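You operate a simulated robot arm through the tools that you are given. There is no shell and no other tool. Be economical: measure what you need, move in short steps, check, and stop when the job is done.

You run a simulated robot arm. Do the job below in one go: nothing can be reset, and whatever is moved stays where it is left.

Task
Crimp the red lead at its colour's die and lay it in the orange tray.
Fine: one stroke of the lever, slide in; leave the slide out.

The check looks at the end state, three seconds after you hand in, the way a careful person would. Anything else that was tipped, shoved, dropped, spilled or broken makes it a failure.

Robot
A 7-joint arm with a two-finger parallel gripper, fixed in place. Base frame: the origin is at the foot of the arm, x ahead of it, y to its left, z up; the work surface is at about z = 2.4. Units: cm, rad, N and s.
With the tool pointing down near the work surface it reaches from about 22 to 62 cm from the base axis. Its first joint turns from -1.152 to 1.152 rad. Payload 2.6 kg.
The TCP is the grasp point between the finger pads, 3 cm short of the fingertips. In the tool frame z runs along the fingers and y along their closing line. Largest opening 9.4 cm; finger width 2.8, thickness 1; the body of the gripper, 5 by 9.6 cm, starts 5.5 cm behind the TCP.
Orientation is told as [roll, pitch, yaw] about the base's x, y, z axes, in that order, counted from this pose: with the fingers straight down and closing along the base's y, the tool's x points along the base's -x, its y along +y and its z along -z.

Tools
- The arm moves only by the tool arm_command. Its argument "motion" is text: rows parted by semicolons, each of 7 numbers parted by spaces: the shift along the tool's x, y, z in units of 25 mm (1.0 is 25 mm), then the turn, a rotation vector about the tool's x, y, z in units of 4 degrees (1.0 is 4 degrees), then the finger opening in cm, from 0 to 9.4. In form: dx dy dz ax ay az claw; .... A call has 1 to 12 rows; each row shifts and turns the commanded pose from where the row before left it, along the tool's axes as they then stand. A call with a number of a shift or a turn outside -1 to 1 is refused whole. Each row takes 0.2 s and may step no farther than 5 cm and 0.15 rad from the row before; otherwise, or with a gripper value out of range, the whole call is refused. A pose out of reach is approached as far as the arm can. The call stops where the force on the tool passes 90 N (or 10 N more than at its start, if that is more) or the arm is blocked; 0.2 s more then pass. The fingers move at their own pace (about 7.2 cm/s each) and stop on an object; they squeeze with about 30 N. The grip force told is the motor's: it shows also when the fingers shut on nothing. Time passes only in rows, and 0.2 s behind the last, so rows that do not move let the fingers close. The reply holds the time, the measured pose of the TCP, the force on the tool along the base axes, the opening and the grip force, in the units named above and with some noise.
- Cameras (640 x 400 px; columns grow to the right, rows downward): "scene" is fixed at [1.87, 41.67, 58.06]; the picture's right is [-0.91, -0.43, 0.00], its down [-0.18, 0.38, -0.91] and it looks along [0.39, -0.82, -0.42] (base axes); focal length 307 px, centre (320, 200). "wrist" rides on the gripper at [7.6, 1.4, -10.3] in the tool frame; the picture's right is [-0.18, 0.98, 0.00], its down [-0.75, -0.14, -0.64] and it looks along [-0.63, -0.12, 0.77] (tool axes); focal length 243 px, centre (320, 200). There is no depth. A picture from a camera that has moved, and an enlarged one, comes with that camera's place and axes in the base frame and with its lens.
- grab_frame(camera): a new picture of that camera. The clock stands still meanwhile.
- inspect(camera, box): a new picture of the part [left, top, right, bottom] of that camera's present view, enlarged. The clock stands still meanwhile.
- sign_off(): hands the job in; it is judged then, once.

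Work in short steps. Places have to be worked out from the pictures, the camera data and where the tool is seen: move nearer, look again, correct. Check each grasp and each placing, and mend what went wrong. You have 120 turns and 68 pictures in all, those below and enlarged ones among them. Open the gripper and draw the arm clear of the work before you hand the job in, unless the task says otherwise; then end with one line.

The tools are called after "Emit:" by a JSON object that holds its "api" and its "payload". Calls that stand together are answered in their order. arm_command: Moves the arm, as the interface text tells. Its arguments: {"type":"object","properties":{"motion":{"type":"string"}},"required":["motion"]} The other tools are called the same way: grab_frame (camera) takes a picture; inspect (camera, box) takes an enlarged picture of a part of a camera's view; sign_off () hands the job in.

At the start:

```text
clock: 0.0
ee_pos: [26.77, -12.44, 46.52]
ee_rot: [0.001, 0.001, -0.001]
contact_force: [-1.0, -0.6, 0.0]
opening: 9.39
grip_force: 0.0
```

scene: 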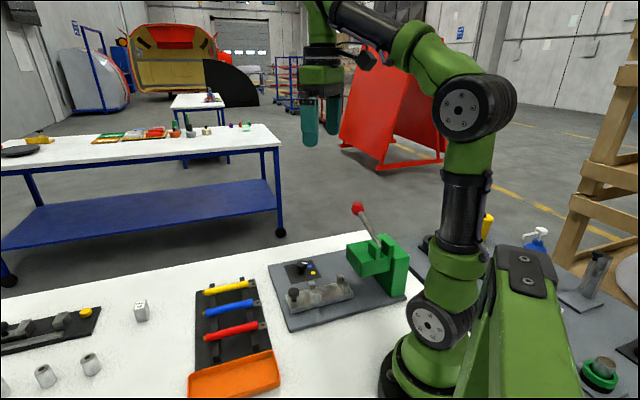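
wrist: 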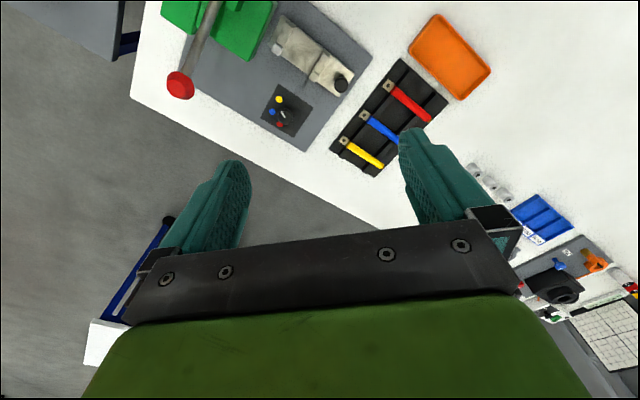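

The pictures show a press with a lever and slide, a small coloured panel, a rack with three leads and an orange tray. I take enlarged views before moving.

Emit:
{"api": "inspect", "payload": {"camera": "scene", "box": [180, 190, 430, 346]}}

Emit:
{"api": "inspect", "payload": {"camera": "wrist", "box": [150, 0, 510, 225]}}

```text
2.56 times, centred on (305, 268) of scene
camera zoom: at [1.87, 41.67, 58.06], right [-0.91, -0.43, 0.0], down [-0.18, 0.38, -0.91], along [0.39, -0.82, -0.42], focal length 786 px, centre (358, 26)
```

zoom: 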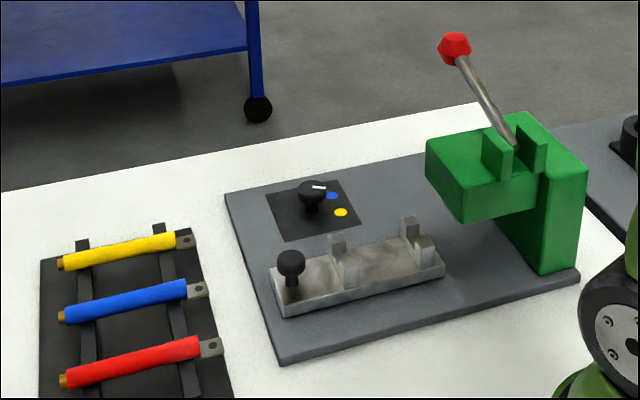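

```text
1.78 times, centred on (330, 112) of wrist
camera zoom: at [19.12, -11.13, 56.75], right [0.18, 0.98, 0.0], down [0.75, -0.14, 0.64], along [0.63, -0.12, -0.77], focal length 431 px, centre (302, 356)
```

zoom: 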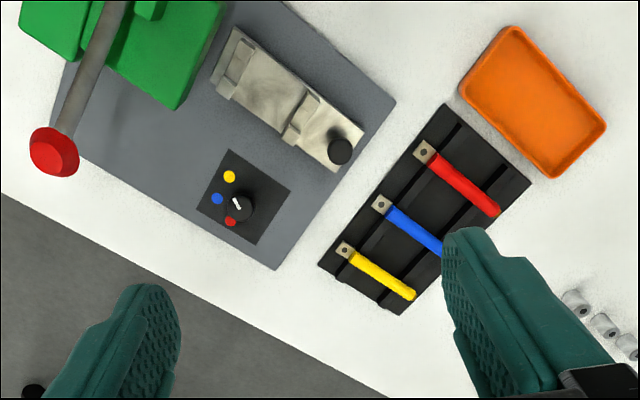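

Estimates from the two views: slide knob near (33,-10), dial near (37,-22), lever ball near (25,-32,20), red lead from (35,0) to (43,8), tray near (32,12). I come down between these to see the dial closer.

Emit:
{"api": "arm_command", "payload": {"motion": "0.09 -0.38 0.92 0 0 0 9.4;0.09 -0.38 0.92 0 0 0 9.4;0.09 -0.38 0.92 0 0 0 9.4;0.09 -0.38 0.92 0 0 0 9.4;0.09 -0.38 0.92 0 0 0 9.4;0.09 -0.38 0.92 0 0 0 9.4;0.09 -0.38 0.92 0 0 0 9.4;0 0 0 0 0 0 9.4"}}

Emit:
{"api": "grab_frame", "payload": {"camera": "wrist"}}

Emit:
{"api": "inspect", "payload": {"camera": "scene", "box": [270, 240, 350, 290]}}

```text
clock: 1.8
ee_pos: [25.31, -19.22, 30.48]
ee_rot: [0.0, -0.001, 0.001]
contact_force: [0.7, 0.3, -0.1]
opening: 9.38
grip_force: 0.1
```

```text
63 pictures are left
camera wrist: at [17.59, -17.84, 40.75], right [0.18, 0.98, 0.0], down [0.75, -0.14, 0.64], along [0.63, -0.12, -0.77], focal length 243 px, centre (320, 200)
```

wrist: 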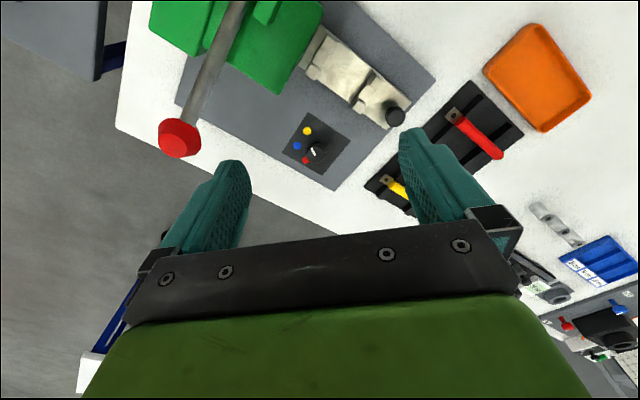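

```text
8.00 times, centred on (310, 265) of scene
camera zoom: at [1.87, 41.67, 58.06], right [-0.91, -0.43, 0.0], down [-0.18, 0.38, -0.91], along [0.39, -0.82, -0.42], focal length 2456 px, centre (400, -320)
```

zoom: 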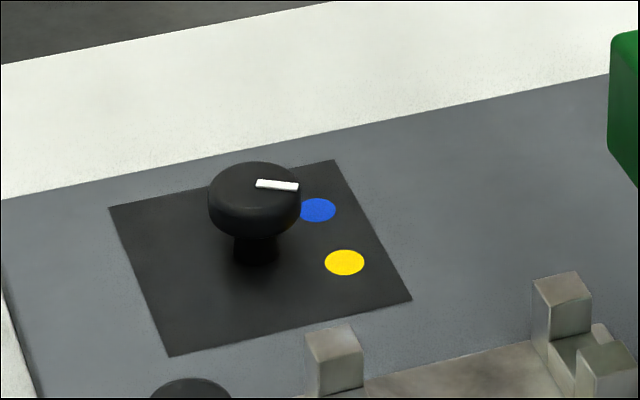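

Emit:
{"api": "inspect", "payload": {"camera": "wrist", "box": [270, 105, 366, 165]}}

Emit:
{"api": "inspect", "payload": {"camera": "wrist", "box": [130, 0, 450, 200]}}

```text
6.67 times, centred on (318, 135) of wrist
camera zoom: at [17.59, -17.84, 40.75], right [0.18, 0.98, 0.0], down [0.75, -0.14, 0.64], along [0.63, -0.12, -0.77], focal length 1618 px, centre (333, 633)
```

zoom: 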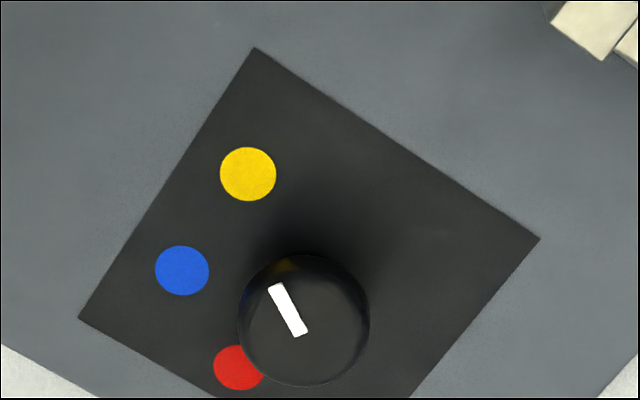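

```text
2.00 times, centred on (290, 100) of wrist
camera zoom: at [17.59, -17.84, 40.75], right [0.18, 0.98, 0.0], down [0.75, -0.14, 0.64], along [0.63, -0.12, -0.77], focal length 485 px, centre (380, 400)
```

zoom: 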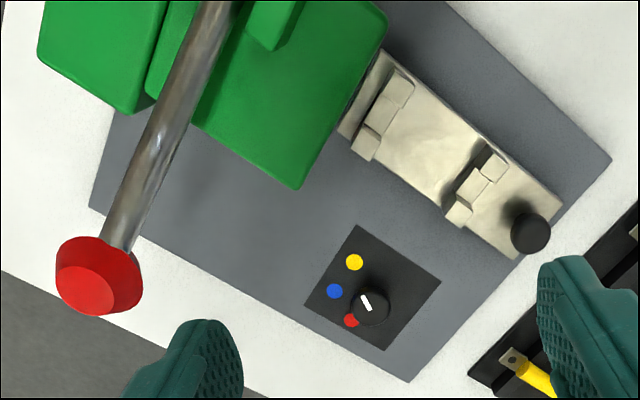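

The dial points at yellow (angle about 195°); red lies at about 315°, so it must turn about +120° from above. My two views disagree by a couple of cm, so I check the scene camera against the known tool position.

Emit:
{"api": "grab_frame", "payload": {"camera": "scene"}}

```text
59 pictures are left
```

scene: 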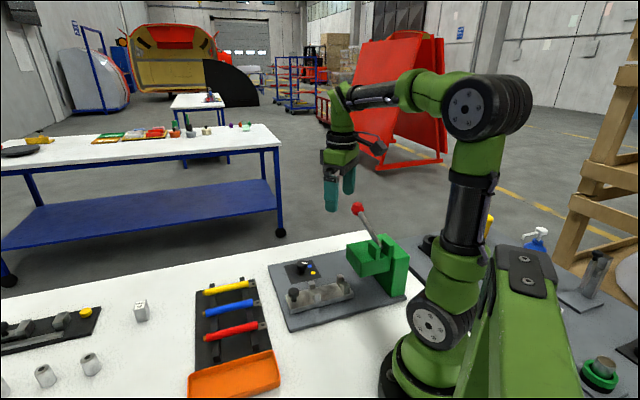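

The fingertips check out in the scene camera, and triangulating puts the dial near (37.7,-22.3) with the knob top around z 3.5–5. I move above it and start turning to yaw −60°, so that a +120° twist fits.

Emit:
{"api": "arm_command", "payload": {"motion": "-0.827 -0.2 0.967 0 0 0 9.4;-0.827 -0.2 0.967 0 0 0 9.4;-0.827 -0.2 0.967 0 0 0 9.4;-0.827 -0.2 0.967 0 0 0 9.4;-0.827 -0.2 0.967 0 0 0 8;-0.827 -0.2 0.967 0 0 0 6;0 0 0 0 0 1 6;0 0 0 0 0 1 6;0 0 0 0 0 1 6;0 0 0 0 0 1 6;0 0 0 0 0 1 6;0 0 0 0 0 1 6"}}

Emit:
{"api": "arm_command", "payload": {"motion": "0 0 0 0 0 1 6;0 0 0 0 0 1 6;0 0 0 0 0 1 6;0 0 0 0 0 1 6;0 0 0 0 0 1 6;0 0 0 0 0 1 6;0 0 0 0 0 1 6;0 0 0 0 0 1 6;0 0 0 0 0 1 6;0 0 0 0 0 0 6"}}

Emit:
{"api": "grab_frame", "payload": {"camera": "wrist"}}

Emit:
{"api": "inspect", "payload": {"camera": "scene", "box": [230, 190, 390, 290]}}

```text
clock: 4.4
ee_pos: [37.73, -22.15, 15.86]
ee_rot: [-0.001, -0.002, -0.42]
contact_force: [-0.4, 0.4, -0.5]
opening: 5.99
grip_force: 0.2
```

```text
clock: 6.6
ee_pos: [37.75, -22.12, 15.87]
ee_rot: [0.0, 0.001, -1.05]
contact_force: [-0.2, -0.2, -0.1]
opening: 6.0
grip_force: 0.0
```

```text
58 pictures are left
camera wrist: at [35.03, -14.87, 26.21], right [0.94, 0.33, 0.0], down [0.25, -0.72, 0.64], along [0.21, -0.61, -0.77], focal length 243 px, centre (320, 200)
```

wrist: 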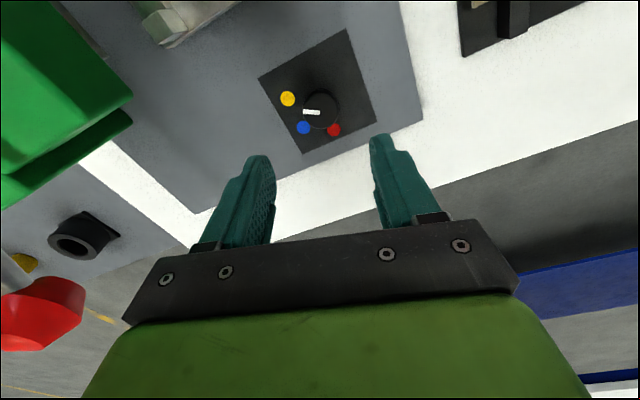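

```text
4.00 times, centred on (310, 240) of scene
camera zoom: at [1.87, 41.67, 58.06], right [-0.91, -0.43, 0.0], down [-0.18, 0.38, -0.91], along [0.39, -0.82, -0.42], focal length 1228 px, centre (360, 40)
```

zoom: 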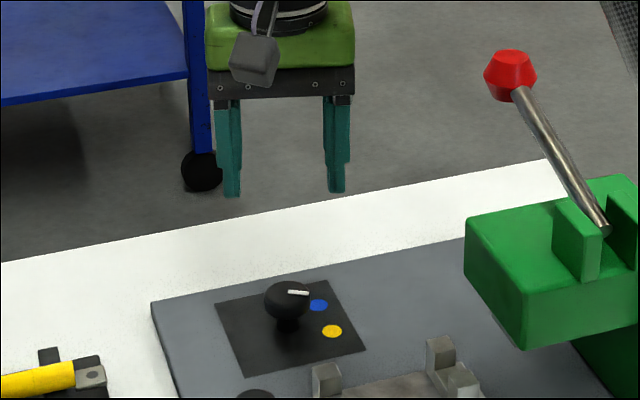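

All views now agree: knob at (37.6,-22.2), top at z≈3.4 — the tool is right above it. I descend until the tips are just above the knob and look again.

Emit:
{"api": "arm_command", "payload": {"motion": "0 0 0.9 0 0 0 6;0 0 0.9 0 0 0 6;0 0 0.9 0 0 0 6;0 0 0.5 0 0 0 6;0 0 0 0 0 0 6"}}

Emit:
{"api": "inspect", "payload": {"camera": "scene", "box": [262, 226, 358, 286]}}

Emit:
{"api": "grab_frame", "payload": {"camera": "wrist"}}

```text
clock: 7.8
ee_pos: [37.68, -22.08, 7.88]
ee_rot: [0.001, -0.002, -1.046]
contact_force: [-0.6, 0.8, 1.0]
opening: 6.02
grip_force: 0.0
```

```text
6.67 times, centred on (310, 256) of scene
camera zoom: at [1.87, 41.67, 58.06], right [-0.91, -0.43, 0.0], down [-0.18, 0.38, -0.91], along [0.39, -0.82, -0.42], focal length 2046 px, centre (387, -173)
```

zoom: 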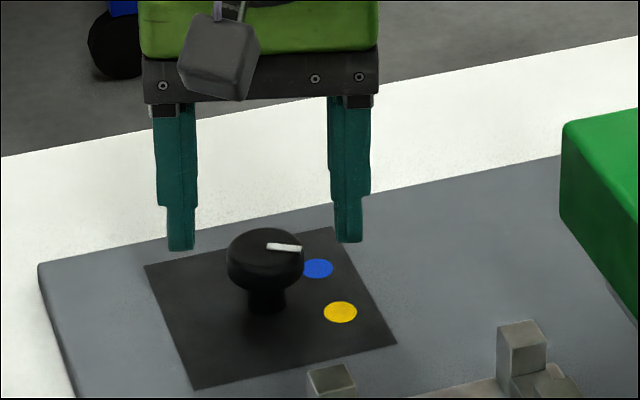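

```text
55 pictures are left
camera wrist: at [35.01, -14.84, 18.19], right [0.94, 0.33, 0.0], down [0.25, -0.72, 0.64], along [0.21, -0.61, -0.77], focal length 243 px, centre (320, 200)
```

wrist: 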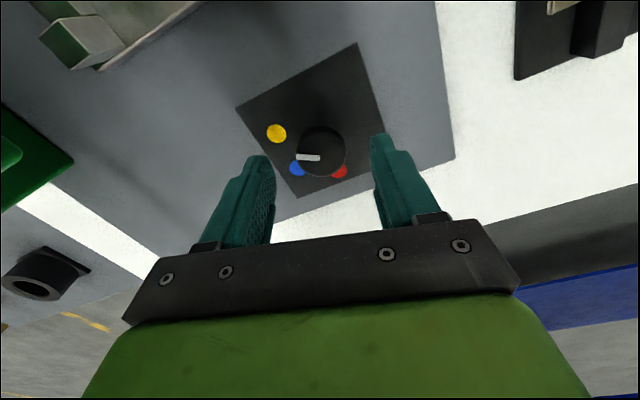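

The knob is centred between the fingers. I lower 3.1 cm so the pads span the cap, then close.

Emit:
{"api": "arm_command", "payload": {"motion": "0 0 0.6 0 0 0 6;0 0 0.64 0 0 0 6;0 0 0 0 0 0 4;0 0 0 0 0 0 2;0 0 0 0 0 0 2;0 0 0 0 0 0 2"}}

Emit:
{"api": "inspect", "payload": {"camera": "scene", "box": [262, 226, 358, 286]}}

```text
clock: 9.2
ee_pos: [37.7, -22.05, 4.82]
ee_rot: [-0.001, 0.0, -1.049]
contact_force: [-0.6, -2.6, -0.4]
opening: 3.35
grip_force: 45.0
```

```text
6.67 times, centred on (310, 256) of scene
camera zoom: at [1.87, 41.67, 58.06], right [-0.91, -0.43, 0.0], down [-0.18, 0.38, -0.91], along [0.39, -0.82, -0.42], focal length 2046 px, centre (387, -173)
```

zoom: 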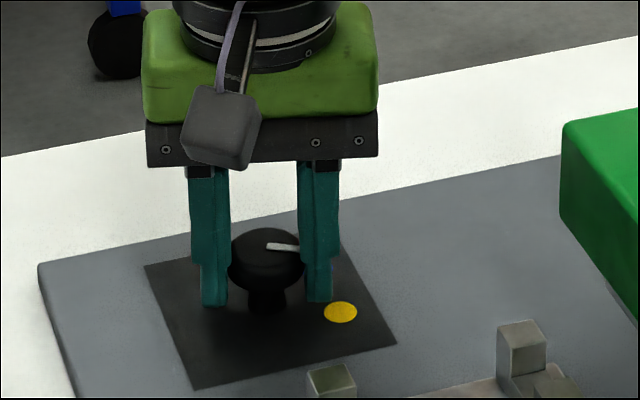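

The cap is gripped at 3.35 cm. I now turn it counter-clockwise (negative about tool z) in parts and watch whether the pointer follows.

Emit:
{"api": "arm_command", "payload": {"motion": "0 0 0 0 0 -1 2;0 0 0 0 0 -1 2;0 0 0 0 0 -1 2;0 0 0 0 0 -1 2;0 0 0 0 0 -1 2;0 0 0 0 0 -1 2;0 0 0 0 0 -1 2;0 0 0 0 0 -1 2;0 0 0 0 0 -1 2;0 0 0 0 0 -1 2;0 0 0 0 0 -1 2;0 0 0 0 0 -1 2"}}

Emit:
{"api": "inspect", "payload": {"camera": "wrist", "box": [224, 80, 416, 200]}}

```text
clock: 11.8
ee_pos: [37.6, -22.15, 4.74]
ee_rot: [-0.002, 0.003, -0.212]
contact_force: [-27.4, -5.3, 31.4]
opening: 3.33
grip_force: 45.5
```

```text
3.33 times, centred on (320, 140) of wrist
camera zoom: at [30.41, -19.34, 15.09], right [0.39, 0.92, 0.0], down [0.71, -0.3, 0.64], along [0.59, -0.25, -0.77], focal length 809 px, centre (320, 400)
```

zoom: 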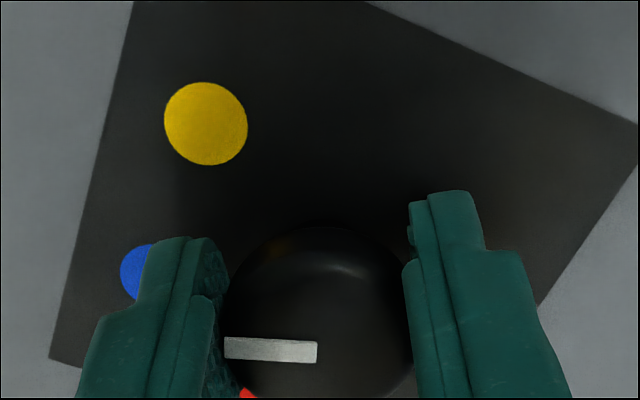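

The pointer turns with the gripper (about 245° now). I go on turning.

Emit:
{"api": "arm_command", "payload": {"motion": "0 0 0 0 0 -1 2;0 0 0 0 0 -1 2;0 0 0 0 0 -1 2;0 0 0 0 0 -1 2;0 0 0 0 0 -1 2;0 0 0 0 0 -1 2;0 0 0 0 0 -1 2;0 0 0 0 0 -1 2;0 0 0 0 0 -1 2;0 0 0 0 0 -1 2;0 0 0 0 0 -1 2;0 0 0 0 0 -1 2"}}

Emit:
{"api": "arm_command", "payload": {"motion": "0 0 0 0 0 -1 2;0 0 0 0 0 -1 2;0 0 0 0 0 -1 2;0 0 0 0 0 -1 2;0 0 0 0 0 -1 2;0 0 0 0 0 -1 2"}}

Emit:
{"api": "inspect", "payload": {"camera": "wrist", "box": [224, 80, 416, 200]}}

```text
clock: 14.4
ee_pos: [37.6, -22.41, 4.79]
ee_rot: [-0.005, 0.0, 0.628]
contact_force: [-9.0, -21.1, 19.4]
opening: 3.33
grip_force: 45.2
```

```text
clock: 15.8
ee_pos: [37.72, -22.49, 4.74]
ee_rot: [-0.009, 0.001, 1.046]
contact_force: [6.9, -29.0, 0.8]
opening: 3.33
grip_force: 45.0
```

```text
3.33 times, centred on (320, 140) of wrist
camera zoom: at [32.55, -28.35, 15.08], right [-0.76, 0.65, -0.01], down [0.5, 0.59, 0.64], along [0.42, 0.48, -0.77], focal length 809 px, centre (320, 400)
```

zoom: 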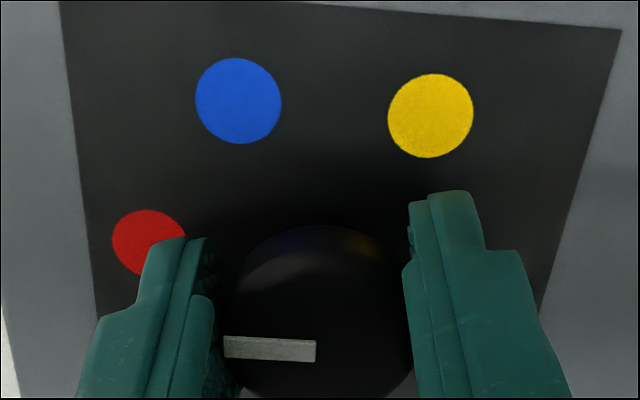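

The pointer now should be at about 314°, on red. I release, rise and check.

Emit:
{"api": "arm_command", "payload": {"motion": "0 0 0 0 0 0 6;0 0 0 0 0 0 6;0 0 -1 0 0 0 6;0 0 -1 0 0 0 6;0 0 -1 0 0 0 6;0 0 -1 0 0 0 6;0 0 0 0 0 0 6"}}

Emit:
{"api": "inspect", "payload": {"camera": "wrist", "box": [224, 40, 416, 160]}}

Emit:
{"api": "grab_frame", "payload": {"camera": "wrist"}}

```text
clock: 17.4
ee_pos: [37.68, -22.2, 14.86]
ee_rot: [-0.001, 0.001, 1.048]
contact_force: [-0.7, -0.6, 0.5]
opening: 5.98
grip_force: 0.0
```

```text
3.33 times, centred on (320, 100) of wrist
camera zoom: at [32.57, -28.16, 25.14], right [-0.76, 0.65, 0.0], down [0.5, 0.58, 0.64], along [0.42, 0.49, -0.77], focal length 809 px, centre (320, 533)
```

zoom: 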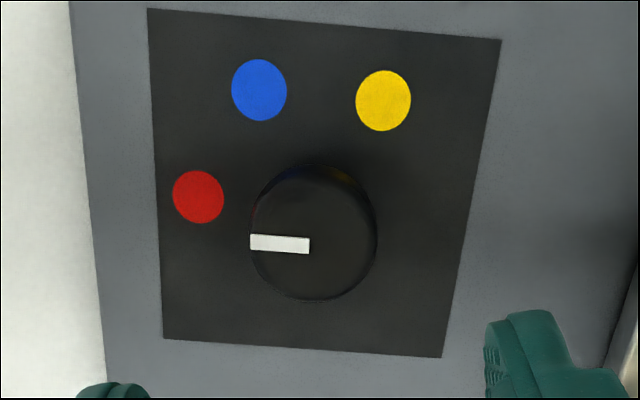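

```text
50 pictures are left
camera wrist: at [32.57, -28.16, 25.14], right [-0.76, 0.65, 0.0], down [0.5, 0.58, 0.64], along [0.42, 0.49, -0.77], focal length 243 px, centre (320, 200)
```

wrist: 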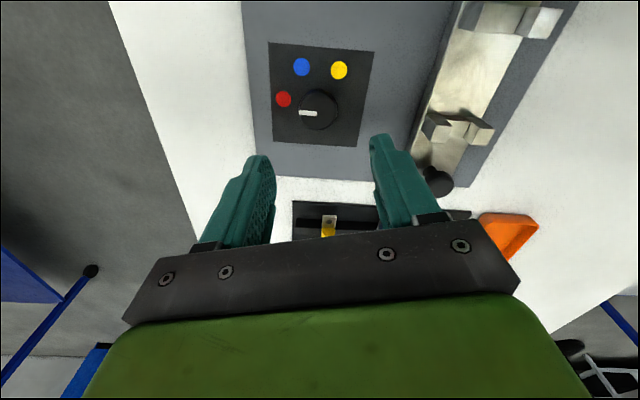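

The pointer line is now square to the plate edge at the red dot, so the red die is set. Next I rise and back off to view slide and rack together at yaw 45°, which is the axis of both.

Emit:
{"api": "arm_command", "payload": {"motion": "-0.14 0.83 -0.87 0 0 0 6;-0.14 0.83 -0.87 0 0 0 6;-0.14 0.83 -0.87 0 0 0 6;-0.14 0.83 -0.87 0 0 0 6;-0.14 0.83 -0.87 0 0 0 6;-0.14 0.83 -0.87 0 0 0 6;0 0 0 0 0 0.94 6;0 0 0 0 0 0.94 6;0 0 0 0 0 0.94 6;0 0 0 0 0 0.94 6;0 0 0 0 0 0 6"}}

Emit:
{"api": "grab_frame", "payload": {"camera": "wrist"}}

Emit:
{"api": "inspect", "payload": {"camera": "scene", "box": [270, 230, 430, 330]}}

Emit:
{"api": "inspect", "payload": {"camera": "scene", "box": [180, 270, 308, 350]}}

```text
clock: 19.8
ee_pos: [27.81, -14.04, 27.79]
ee_rot: [0.0, -0.001, 0.784]
contact_force: [0.2, -0.2, 0.2]
opening: 5.99
grip_force: 0.0
```

```text
49 pictures are left
camera wrist: at [21.4, -18.5, 38.06], right [-0.56, 0.83, 0.0], down [0.63, 0.43, 0.64], along [0.53, 0.36, -0.77], focal length 243 px, centre (320, 200)
```

wrist: 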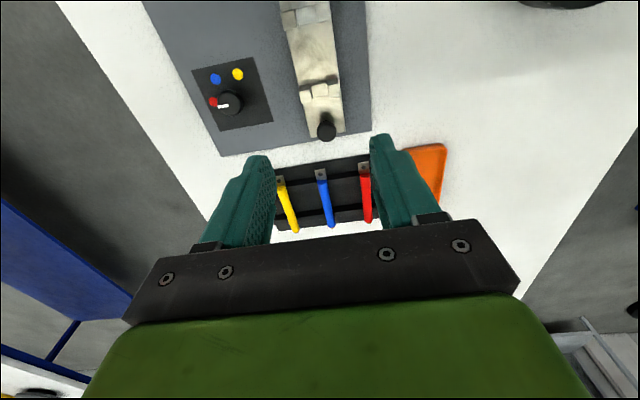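

```text
4.00 times, centred on (350, 280) of scene
camera zoom: at [1.87, 41.67, 58.06], right [-0.91, -0.43, 0.0], down [-0.18, 0.38, -0.91], along [0.39, -0.82, -0.42], focal length 1228 px, centre (200, -120)
```

zoom: 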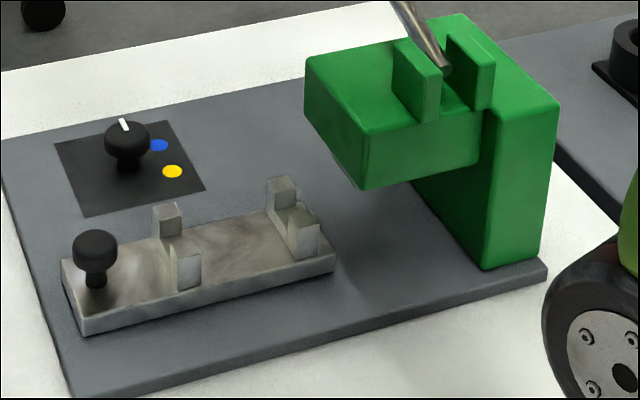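

```text
5.00 times, centred on (244, 310) of scene
camera zoom: at [1.87, 41.67, 58.06], right [-0.91, -0.43, 0.0], down [-0.18, 0.38, -0.91], along [0.39, -0.82, -0.42], focal length 1535 px, centre (700, -350)
```

zoom: 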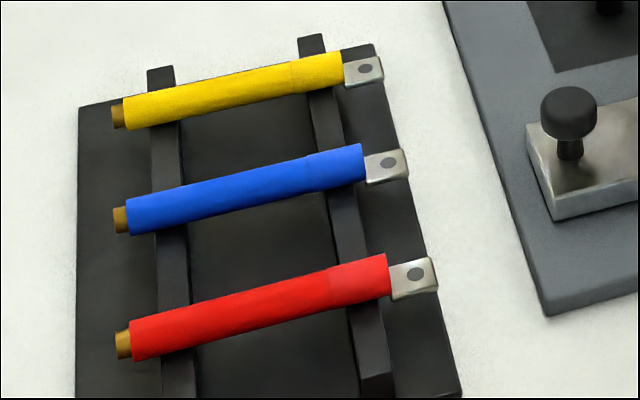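

Triangulating: the red lead's axis runs at 45° from its hole at (35.8,0.2) to (44.7,9.0), lying at z≈2.6. The slide cradles are at (29.3,-13.0) and (23.8,-18.9), the same direction and spacing as the rack rails. I move above the lead's middle.

Emit:
{"api": "arm_command", "payload": {"motion": "-0.905 0.177 0.5 0 0 0 5;-0.905 0.177 0.5 0 0 0 5;-0.905 0.177 0.5 0 0 0 5;-0.905 0.177 0.5 0 0 0 5;-0.905 0.177 0.5 0 0 0 5;-0.905 0.177 0.6 0 0 0 5;-0.905 0.177 0.6 0 0 0 5;-0.905 0.177 0.6 0 0 0 5;-0.905 0.177 0.6 0 0 0 5;-0.905 0.177 0.6 0 0 0 5;0 0 0 0 0 0 5"}}

Emit:
{"api": "grab_frame", "payload": {"camera": "wrist"}}

Emit:
{"api": "inspect", "payload": {"camera": "scene", "box": [164, 250, 324, 350]}}

```text
clock: 22.2
ee_pos: [41.02, 5.03, 14.07]
ee_rot: [0.001, -0.002, 0.786]
contact_force: [-0.2, 0.9, 0.5]
opening: 5.0
grip_force: 0.0
```

```text
46 pictures are left
camera wrist: at [34.38, 0.62, 24.32], right [-0.56, 0.83, 0.0], down [0.63, 0.43, 0.64], along [0.53, 0.36, -0.77], focal length 243 px, centre (320, 200)
```

wrist: 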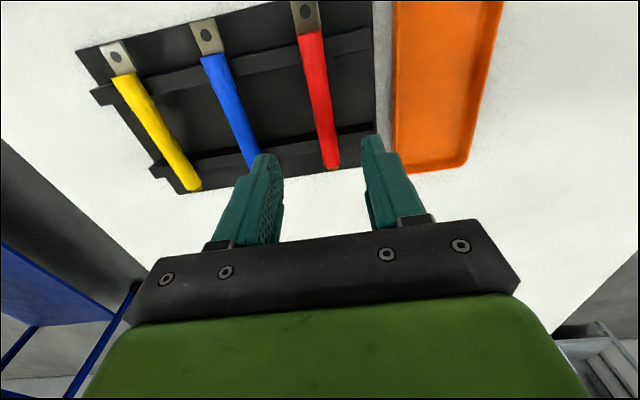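

```text
4.00 times, centred on (244, 300) of scene
camera zoom: at [1.87, 41.67, 58.06], right [-0.91, -0.43, 0.0], down [-0.18, 0.38, -0.91], along [0.39, -0.82, -0.42], focal length 1228 px, centre (624, -200)
```

zoom: 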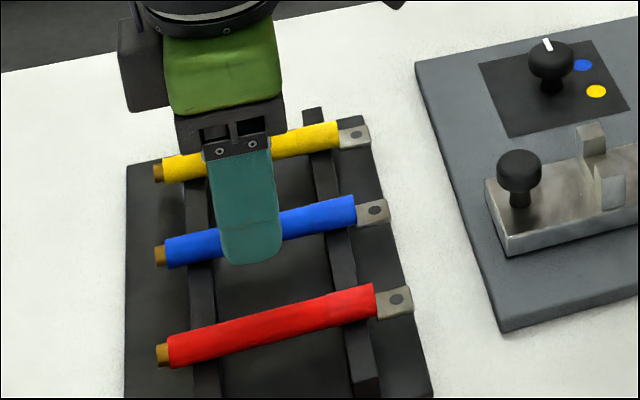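

The new view puts the lead line at x−y≈35.5, and the tool is at 36.0. I shift 0.35 cm sideways and go down to TCP z≈4.7.

Emit:
{"api": "arm_command", "payload": {"motion": "0 0.14 0.8 0 0 0 5;0 0 0.8 0 0 0 5;0 0 0.8 0 0 0 5;0 0 0.5 0 0 0 5;0 0 0.5 0 0 0 5;0 0 0.35 0 0 0 5;0 0 0 0 0 0 5"}}

Emit:
{"api": "inspect", "payload": {"camera": "scene", "box": [180, 270, 308, 350]}}

Emit:
{"api": "grab_frame", "payload": {"camera": "wrist"}}

```text
clock: 23.8
ee_pos: [40.68, 5.37, 4.75]
ee_rot: [0.0, 0.0, 0.782]
contact_force: [-0.4, 0.2, -0.7]
opening: 5.02
grip_force: 0.1
```

```text
5.00 times, centred on (244, 310) of scene
camera zoom: at [1.87, 41.67, 58.06], right [-0.91, -0.43, 0.0], down [-0.18, 0.38, -0.91], along [0.39, -0.82, -0.42], focal length 1535 px, centre (700, -350)
```

zoom: 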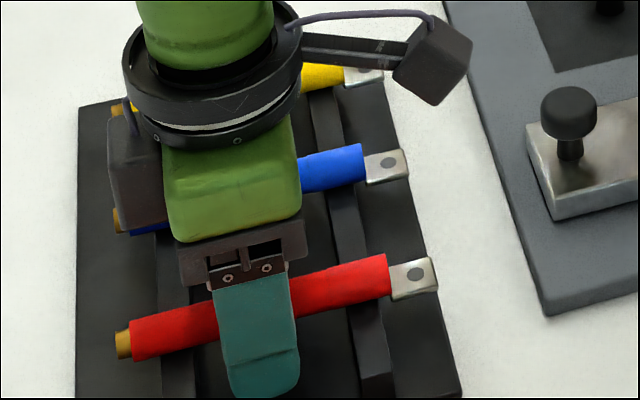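

```text
43 pictures are left
camera wrist: at [34.13, 0.81, 14.99], right [-0.56, 0.83, 0.0], down [0.63, 0.43, 0.64], along [0.53, 0.36, -0.77], focal length 243 px, centre (320, 200)
```

wrist: 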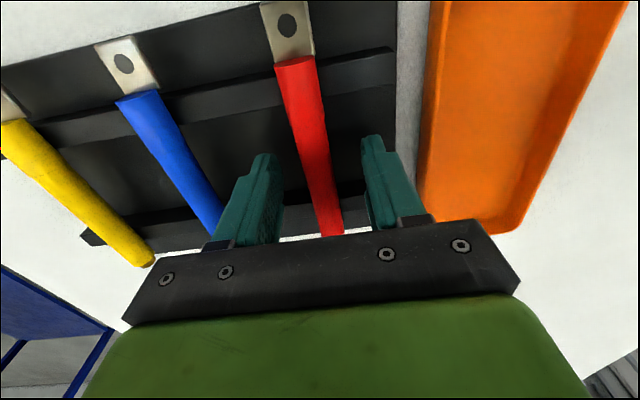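

The lead lies between the fingers with no contact. I close, then lift a little to check.

Emit:
{"api": "arm_command", "payload": {"motion": "0 0 0 0 0 0 3;0 0 0 0 0 0 0.5;0 0 0 0 0 0 0.5;0 0 0 0 0 0 0.5;0 0 -0.5 0 0 0 0.5;0 0 -0.7 0 0 0 0.5;0 0 -0.8 0 0 0 0.5;0 0 -0.8 0 0 0 0.5;0 0 0 0 0 0 0.5"}}

Emit:
{"api": "inspect", "payload": {"camera": "scene", "box": [180, 250, 308, 330]}}

Emit:
{"api": "grab_frame", "payload": {"camera": "wrist"}}

```text
clock: 25.8
ee_pos: [40.6, 5.37, 11.9]
ee_rot: [0.001, -0.001, 0.784]
contact_force: [0.3, -0.3, -0.6]
opening: 1.68
grip_force: 30.9
```

```text
5.00 times, centred on (244, 290) of scene
camera zoom: at [1.87, 41.67, 58.06], right [-0.91, -0.43, 0.0], down [-0.18, 0.38, -0.91], along [0.39, -0.82, -0.42], focal length 1535 px, centre (700, -250)
```

zoom: 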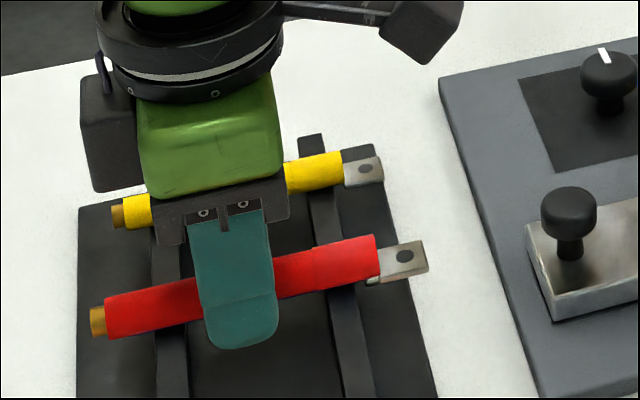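

```text
41 pictures are left
camera wrist: at [34.07, 0.77, 22.05], right [-0.56, 0.83, 0.0], down [0.63, 0.43, 0.64], along [0.53, 0.36, -0.77], focal length 243 px, centre (320, 200)
```

wrist: 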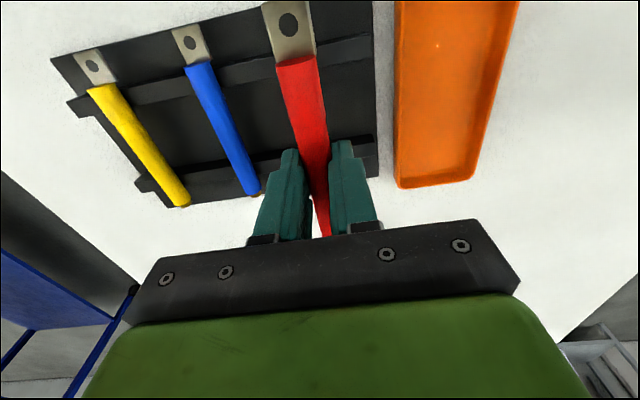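

The lead is held firmly (1.68 cm). The press head front lies about 0.7 cm along the slide axis, with its underside near z 9, so I will come down behind it and advance the lead under it. First I move to above the slide, pulled back.

Emit:
{"api": "arm_command", "payload": {"motion": "0.88 -0.206 -0.3 0 0 0 0.5;0.88 -0.206 -0.3 0 0 0 0.5;0.88 -0.206 -0.3 0 0 0 0.5;0.88 -0.206 -0.3 0 0 0 0.5;0.88 -0.206 0 0 0 0 0.5;0.88 -0.206 0 0 0 0 0.5;0.88 -0.206 0 0 0 0 0.5;0.88 -0.206 0 0 0 0 0.5;0.88 -0.206 0 0 0 0 0.5;0.88 -0.206 0 0 0 0 0.5;0 0 0 0 0 0 0.5"}}

Emit:
{"api": "grab_frame", "payload": {"camera": "wrist"}}

Emit:
{"api": "inspect", "payload": {"camera": "scene", "box": [262, 220, 422, 320]}}

```text
clock: 28.2
ee_pos: [28.58, -13.63, 14.63]
ee_rot: [0.002, 0.0, 0.782]
contact_force: [0.3, 0.4, -0.5]
opening: 1.68
grip_force: 29.9
```

```text
40 pictures are left
camera wrist: at [22.11, -18.16, 24.84], right [-0.56, 0.83, 0.0], down [0.63, 0.43, 0.64], along [0.53, 0.36, -0.77], focal length 243 px, centre (320, 200)
```

wrist: 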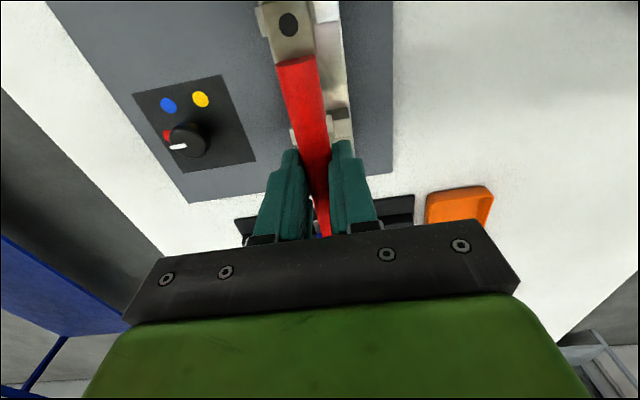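

```text
4.00 times, centred on (342, 270) of scene
camera zoom: at [1.87, 41.66, 58.06], right [-0.91, -0.43, 0.0], down [-0.18, 0.38, -0.91], along [0.39, -0.82, -0.42], focal length 1228 px, centre (232, -80)
```

zoom: 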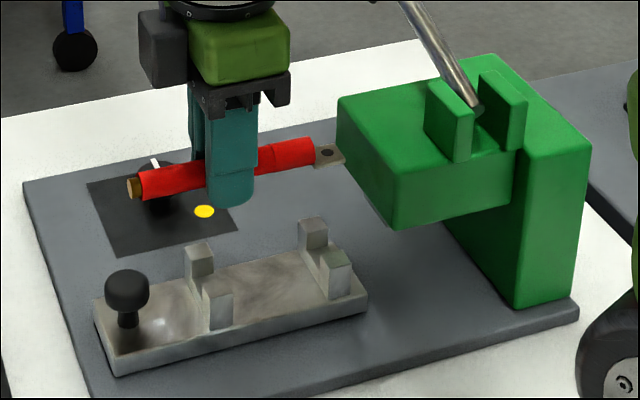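

I lower to TCP z≈9 (lead still above the posts) while drawn back and check the lateral alignment.

Emit:
{"api": "arm_command", "payload": {"motion": "0 0 0.75 0 0 0 0.5;0 0 0.75 0 0 0 0.5;0 0 0.75 0 0 0 0.5;0 0 0 0 0 0 0.5"}}

Emit:
{"api": "grab_frame", "payload": {"camera": "wrist"}}

Emit:
{"api": "inspect", "payload": {"camera": "scene", "box": [270, 240, 398, 320]}}

```text
clock: 29.2
ee_pos: [28.59, -13.78, 9.02]
ee_rot: [0.0, 0.002, 0.783]
contact_force: [-0.6, -0.2, -1.3]
opening: 1.68
grip_force: 29.7
```

```text
38 pictures are left
camera wrist: at [22.17, -18.3, 19.32], right [-0.56, 0.83, 0.0], down [0.63, 0.43, 0.64], along [0.53, 0.36, -0.77], focal length 243 px, centre (320, 200)
```

wrist: 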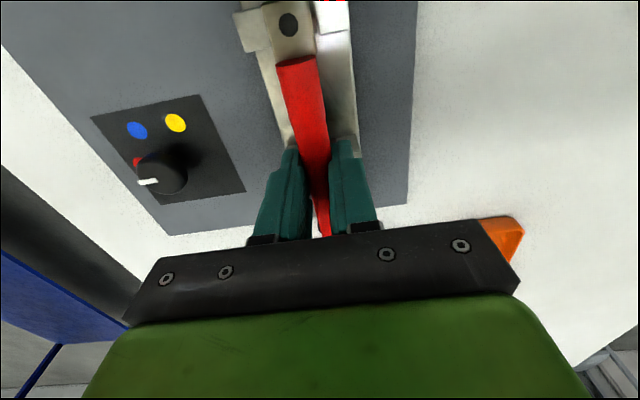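

```text
5.00 times, centred on (334, 280) of scene
camera zoom: at [1.87, 41.67, 58.06], right [-0.91, -0.43, 0.0], down [-0.18, 0.38, -0.91], along [0.39, -0.82, -0.42], focal length 1535 px, centre (250, -200)
```

zoom: 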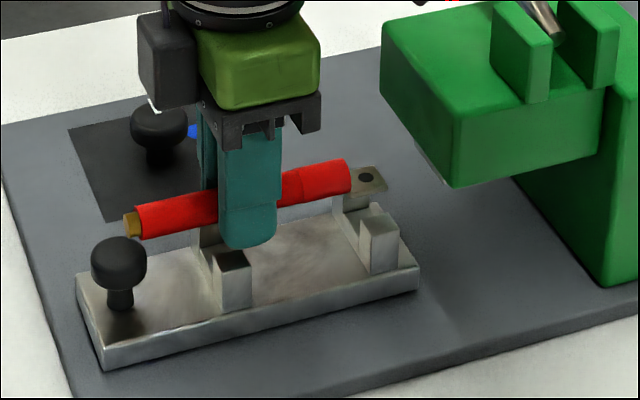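

The posts' gap centres at x−y≈42.6 versus the lead at 42.4–42.5, well within the gap. I advance in two steps with a small drop in between, keeping above the posts and below the head.

Emit:
{"api": "arm_command", "payload": {"motion": "0.32 -0.02 0 0 0 0 0.5;0.32 -0.02 0 0 0 0 0.5;0 0 0.3 0 0 0 0.5;0.3 0 0 0 0 0 0.5;0.28 0 0 0 0 0 0.5;0 0 0 0 0 0 0.5"}}

Emit:
{"api": "inspect", "payload": {"camera": "scene", "box": [282, 220, 410, 300]}}

Emit:
{"api": "grab_frame", "payload": {"camera": "wrist"}}

```text
clock: 30.6
ee_pos: [26.46, -16.13, 8.24]
ee_rot: [-0.001, 0.0, 0.784]
contact_force: [0.9, -0.1, -1.4]
opening: 1.66
grip_force: 30.4
```

```text
5.00 times, centred on (346, 260) of scene
camera zoom: at [1.87, 41.67, 58.06], right [-0.91, -0.43, 0.0], down [-0.18, 0.38, -0.91], along [0.39, -0.82, -0.42], focal length 1535 px, centre (190, -100)
```

zoom: 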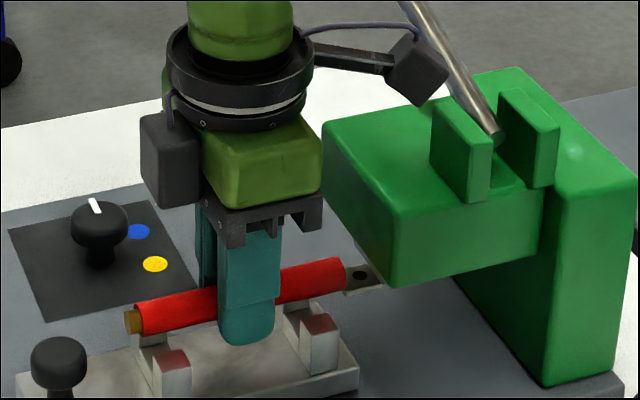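

```text
35 pictures are left
camera wrist: at [19.98, -20.55, 18.58], right [-0.56, 0.83, 0.0], down [0.63, 0.43, 0.64], along [0.53, 0.36, -0.77], focal length 243 px, centre (320, 200)
```

wrist: 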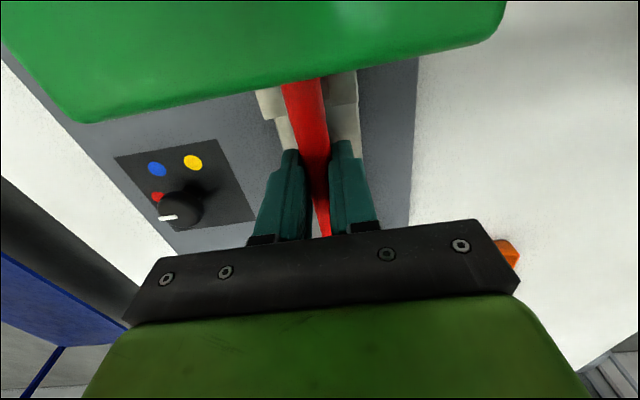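

The lead is centred between the posts and the camera clears the ear by about 1 cm. I lower in small rows and watch the force for seating.

Emit:
{"api": "arm_command", "payload": {"motion": "0 0 0.25 0 0 0 0.5;0 0 0.25 0 0 0 0.5;0 0 0.15 0 0 0 0.5;0 0 0 0 0 0 0.5"}}

Emit:
{"api": "inspect", "payload": {"camera": "scene", "box": [282, 220, 410, 300]}}

```text
clock: 31.6
ee_pos: [26.45, -15.87, 6.62]
ee_rot: [0.0, 0.0, 0.783]
contact_force: [-0.2, 0.0, -0.7]
opening: 1.66
grip_force: 30.1
```

```text
5.00 times, centred on (346, 260) of scene
camera zoom: at [1.87, 41.67, 58.06], right [-0.91, -0.43, 0.0], down [-0.18, 0.38, -0.91], along [0.39, -0.82, -0.42], focal length 1535 px, centre (190, -100)
```

zoom: 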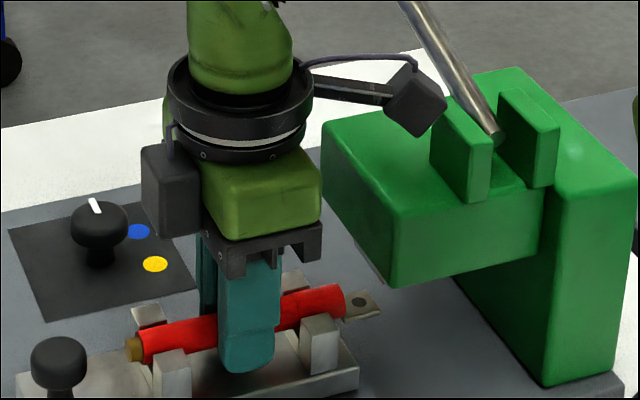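

The lead is entering both notches with no force. I go on in smaller steps.

Emit:
{"api": "arm_command", "payload": {"motion": "0 0 0.12 0 0 0 0.5;0 0 0.12 0 0 0 0.5;0 0 0 0 0 0 0.5"}}

Emit:
{"api": "inspect", "payload": {"camera": "scene", "box": [282, 220, 410, 300]}}

```text
clock: 32.2
ee_pos: [26.45, -15.87, 6.5]
ee_rot: [0.0, -0.002, 0.779]
contact_force: [-6.6, 0.8, 14.2]
opening: 1.68
grip_force: 30.9
stopped in row 3: the force on the tool passed its limit (the readings are from after the stop); the commanded pose is now the measured one
```

```text
5.00 times, centred on (346, 260) of scene
camera zoom: at [1.87, 41.67, 58.06], right [-0.91, -0.43, 0.0], down [-0.18, 0.38, -0.91], along [0.39, -0.82, -0.42], focal length 1535 px, centre (190, -100)
```

zoom: 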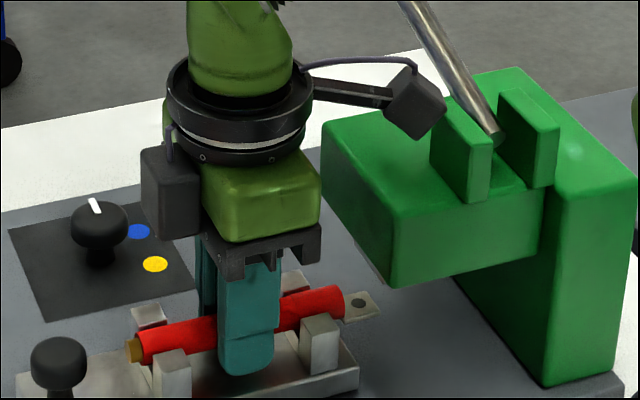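

Contact force is upward: the lead seems seated in the notches (centre z≈4.4). I open the fingers a little and look.

Emit:
{"api": "arm_command", "payload": {"motion": "0 0 0 0 0 0 2.2;0 0 0 0 0 0 3.2;0 0 0 0 0 0 3.2;0 0 -0.4 0 0 0 3.2;0 0 0 0 0 0 3.2"}}

Emit:
{"api": "inspect", "payload": {"camera": "scene", "box": [282, 220, 410, 300]}}

```text
clock: 33.4
ee_pos: [26.47, -15.88, 7.36]
ee_rot: [0.001, -0.002, 0.778]
contact_force: [-0.3, 1.3, -0.1]
opening: 3.2
grip_force: 0.1
```

```text
5.00 times, centred on (346, 260) of scene
camera zoom: at [1.87, 41.67, 58.06], right [-0.91, -0.43, 0.0], down [-0.18, 0.38, -0.91], along [0.39, -0.82, -0.42], focal length 1535 px, centre (190, -100)
```

zoom: 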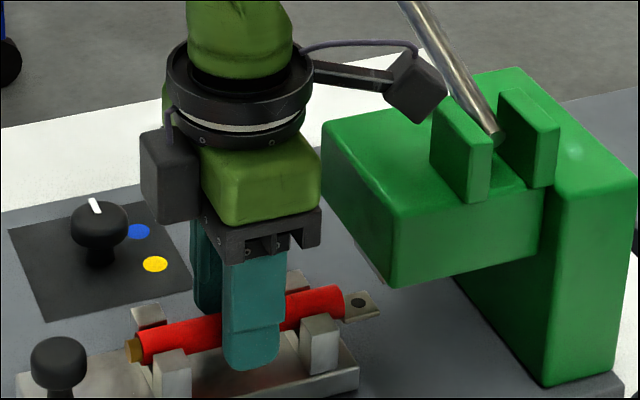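

The lead rests in both cradles by itself. I rise clear, draw back over the slide knob and turn to yaw −45° so the fingers will close along the slide's axis.

Emit:
{"api": "arm_command", "payload": {"motion": "0 0 -0.9 0 0 0 3.2;0 0 -0.9 0 0 0 3.2;0 0 -0.9 0 0 0 3.2;-0.75 0 -0.6 0 0 0 3.8;-0.75 0 0 0 0 0 3.8;-0.75 0 0 0 0 0 3.8;-0.75 0 0 0 0 0 3.8;-0.75 0 0 0 0 0 3.8;0 0 0 0 0 1 3.8;0 0 0 0 0 1 3.8;0 0 0 0 0 1 3.8;0 0 0 0 0 1 3.8"}}

Emit:
{"api": "arm_command", "payload": {"motion": "0 0 0 0 0 1 3.8;0 0 0 0 0 1 3.8;0 0 0 0 0 1 3.8;0 0 0 0 0 1 3.8;0 0 0 0 0 1 3.8;0 0 0 0 0 1 3.8;0 0 0 0 0 1 3.8;0 0 0 0 0 1 3.8;0 0 0 0 0 1 3.8;0 0 0 0 0 1 3.8;0 0 0 0 0 1 3.8;0 0 0 0 0 1 3.8"}}

Emit:
{"api": "arm_command", "payload": {"motion": "0 0 0 0 0 1 3.8;0 0 0 0 0 1 3.8;0 0 0 0 0 1 3.8;0 0 0 0 0 1 3.8;0 0 0 0 0 1 3.8;0 0 0 0 0 1 3.8;0 0 0 0 0 0.4 3.8;0 0 0 0 0 0 3.8"}}

Emit:
{"api": "grab_frame", "payload": {"camera": "wrist"}}

Emit:
{"api": "inspect", "payload": {"camera": "scene", "box": [262, 220, 422, 320]}}

```text
clock: 36.0
ee_pos: [33.13, -9.38, 15.66]
ee_rot: [-0.001, -0.001, 0.498]
contact_force: [-0.5, 0.2, -0.6]
opening: 3.8
grip_force: 0.2
```

```text
clock: 38.6
ee_pos: [33.14, -9.35, 15.68]
ee_rot: [0.002, 0.0, -0.339]
contact_force: [0.1, 0.3, 0.0]
opening: 3.8
grip_force: 0.1
```

```text
clock: 40.4
ee_pos: [33.16, -9.31, 15.81]
ee_rot: [0.001, 0.0, -0.785]
contact_force: [-0.3, 0.4, -0.3]
opening: 3.81
grip_force: 0.1
```

```text
31 pictures are left
camera wrist: at [28.65, -3.12, 26.01], right [0.82, 0.57, 0.0], down [0.43, -0.63, 0.64], along [0.36, -0.53, -0.77], focal length 243 px, centre (320, 200)
```

wrist: 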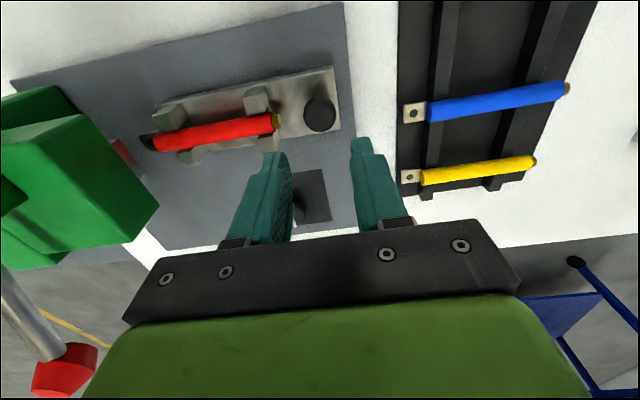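

```text
4.00 times, centred on (342, 270) of scene
camera zoom: at [1.87, 41.67, 58.06], right [-0.91, -0.43, 0.0], down [-0.18, 0.38, -0.91], along [0.39, -0.82, -0.42], focal length 1228 px, centre (232, -80)
```

zoom: 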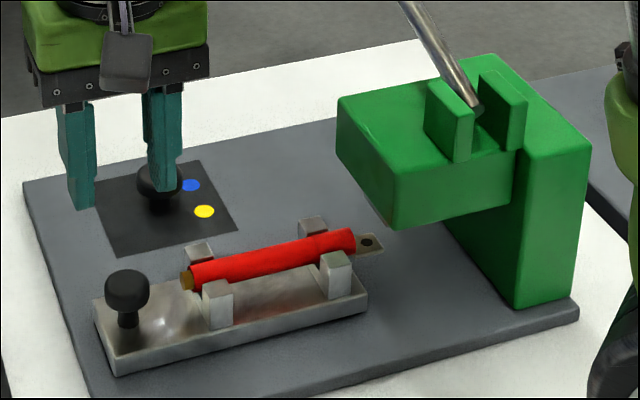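

The lead sits in both cradles and a red die shows beneath the head. The knob is at about (33.05,-9.5) with about 2.5 cm to the lead's tail, so the front finger fits. I descend and grip the knob.

Emit:
{"api": "arm_command", "payload": {"motion": "0 0 0.9 0 0 0 3.8;0 0 0.9 0 0 0 3.8;0 0 0.9 0 0 0 3.8;0 0 0.6 0 0 0 3.8;0 0 0.5 0 0 0 3.8;0 0 0 0 0 0 3.8"}}

Emit:
{"api": "inspect", "payload": {"camera": "scene", "box": [262, 240, 390, 320]}}

Emit:
{"api": "inspect", "payload": {"camera": "wrist", "box": [0, 0, 400, 250]}}

```text
clock: 41.8
ee_pos: [33.12, -9.39, 6.28]
ee_rot: [0.002, 0.001, -0.784]
contact_force: [-1.1, 0.5, -0.3]
opening: 3.79
grip_force: 0.1
```

```text
5.00 times, centred on (326, 280) of scene
camera zoom: at [1.87, 41.67, 58.06], right [-0.91, -0.43, 0.0], down [-0.18, 0.38, -0.91], along [0.39, -0.82, -0.42], focal length 1535 px, centre (290, -200)
```

zoom: 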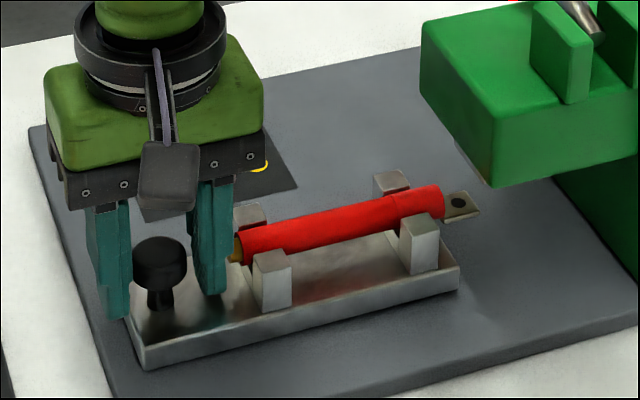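

```text
1.60 times, centred on (200, 125) of wrist
camera zoom: at [28.55, -3.17, 16.51], right [0.82, 0.57, 0.0], down [0.43, -0.63, 0.64], along [0.36, -0.53, -0.77], focal length 388 px, centre (512, 320)
```

zoom: 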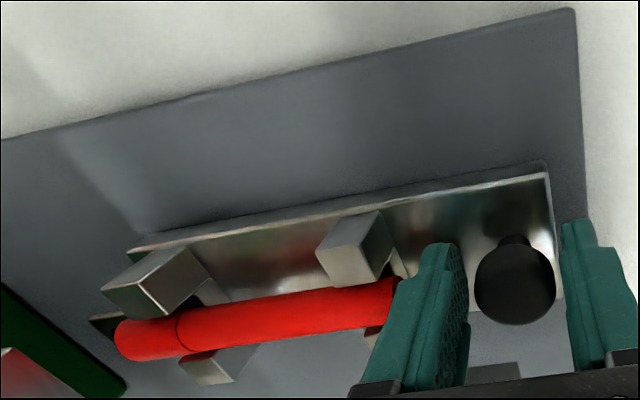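

The knob is between the fingers and the front finger clears the tail. I close on it.

Emit:
{"api": "arm_command", "payload": {"motion": "0 0 0 0 0 0 2.5;0 0 0 0 0 0 1.5;0 0 0 0 0 0 1.5;0 0 0 0 0 0 1.5"}}

```text
clock: 42.8
ee_pos: [32.96, -9.34, 6.3]
ee_rot: [0.001, 0.001, -0.784]
contact_force: [2.2, -1.0, -7.6]
opening: 2.7
grip_force: 45.1
```

Gripped (2.7 cm). I push the slide toward the press in 1 cm rows, first 5 cm.

Emit:
{"api": "arm_command", "payload": {"motion": "0 -0.4 0 0 0 0 1.5;0 -0.4 0 0 0 0 1.5;0 -0.4 0 0 0 0 1.5;0 -0.4 0 0 0 0 1.5;0 -0.4 0 0 0 0 1.5;0 0 0 0 0 0 1.5"}}

Emit:
{"api": "inspect", "payload": {"camera": "scene", "box": [272, 220, 432, 320]}}

```text
clock: 44.2
ee_pos: [29.54, -12.91, 6.32]
ee_rot: [0.003, 0.003, -0.784]
contact_force: [-14.8, 15.2, 32.9]
opening: 2.7
grip_force: 44.5
```

```text
4.00 times, centred on (352, 270) of scene
camera zoom: at [1.86, 41.67, 58.06], right [-0.91, -0.43, 0.0], down [-0.18, 0.38, -0.91], along [0.39, -0.82, -0.42], focal length 1228 px, centre (192, -80)
```

zoom: 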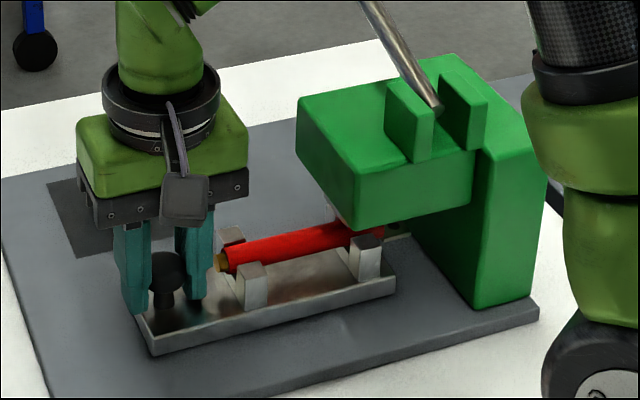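

The slide moved 5 cm with the lead riding along. I continue until its stop.

Emit:
{"api": "arm_command", "payload": {"motion": "0 -0.3 0 0 0 0 1.5;0 -0.3 0 0 0 0 1.5;0 -0.3 0 0 0 0 1.5;0 0 0 0 0 0 1.5"}}

Emit:
{"api": "inspect", "payload": {"camera": "scene", "box": [272, 220, 432, 320]}}

```text
clock: 44.9
ee_pos: [29.56, -12.98, 6.27]
ee_rot: [0.02, -0.008, -0.761]
contact_force: [5.8, 4.3, -5.3]
opening: 2.72
grip_force: 44.8
stopped in row 3: the force on the tool passed its limit (the readings are from after the stop); the commanded pose is now the measured one
```

```text
4.00 times, centred on (352, 270) of scene
camera zoom: at [1.88, 41.66, 58.06], right [-0.91, -0.43, 0.0], down [-0.18, 0.38, -0.91], along [0.39, -0.82, -0.42], focal length 1228 px, centre (192, -80)
```

zoom: 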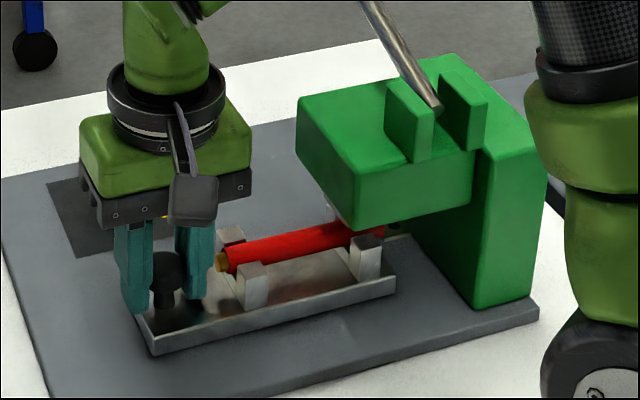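

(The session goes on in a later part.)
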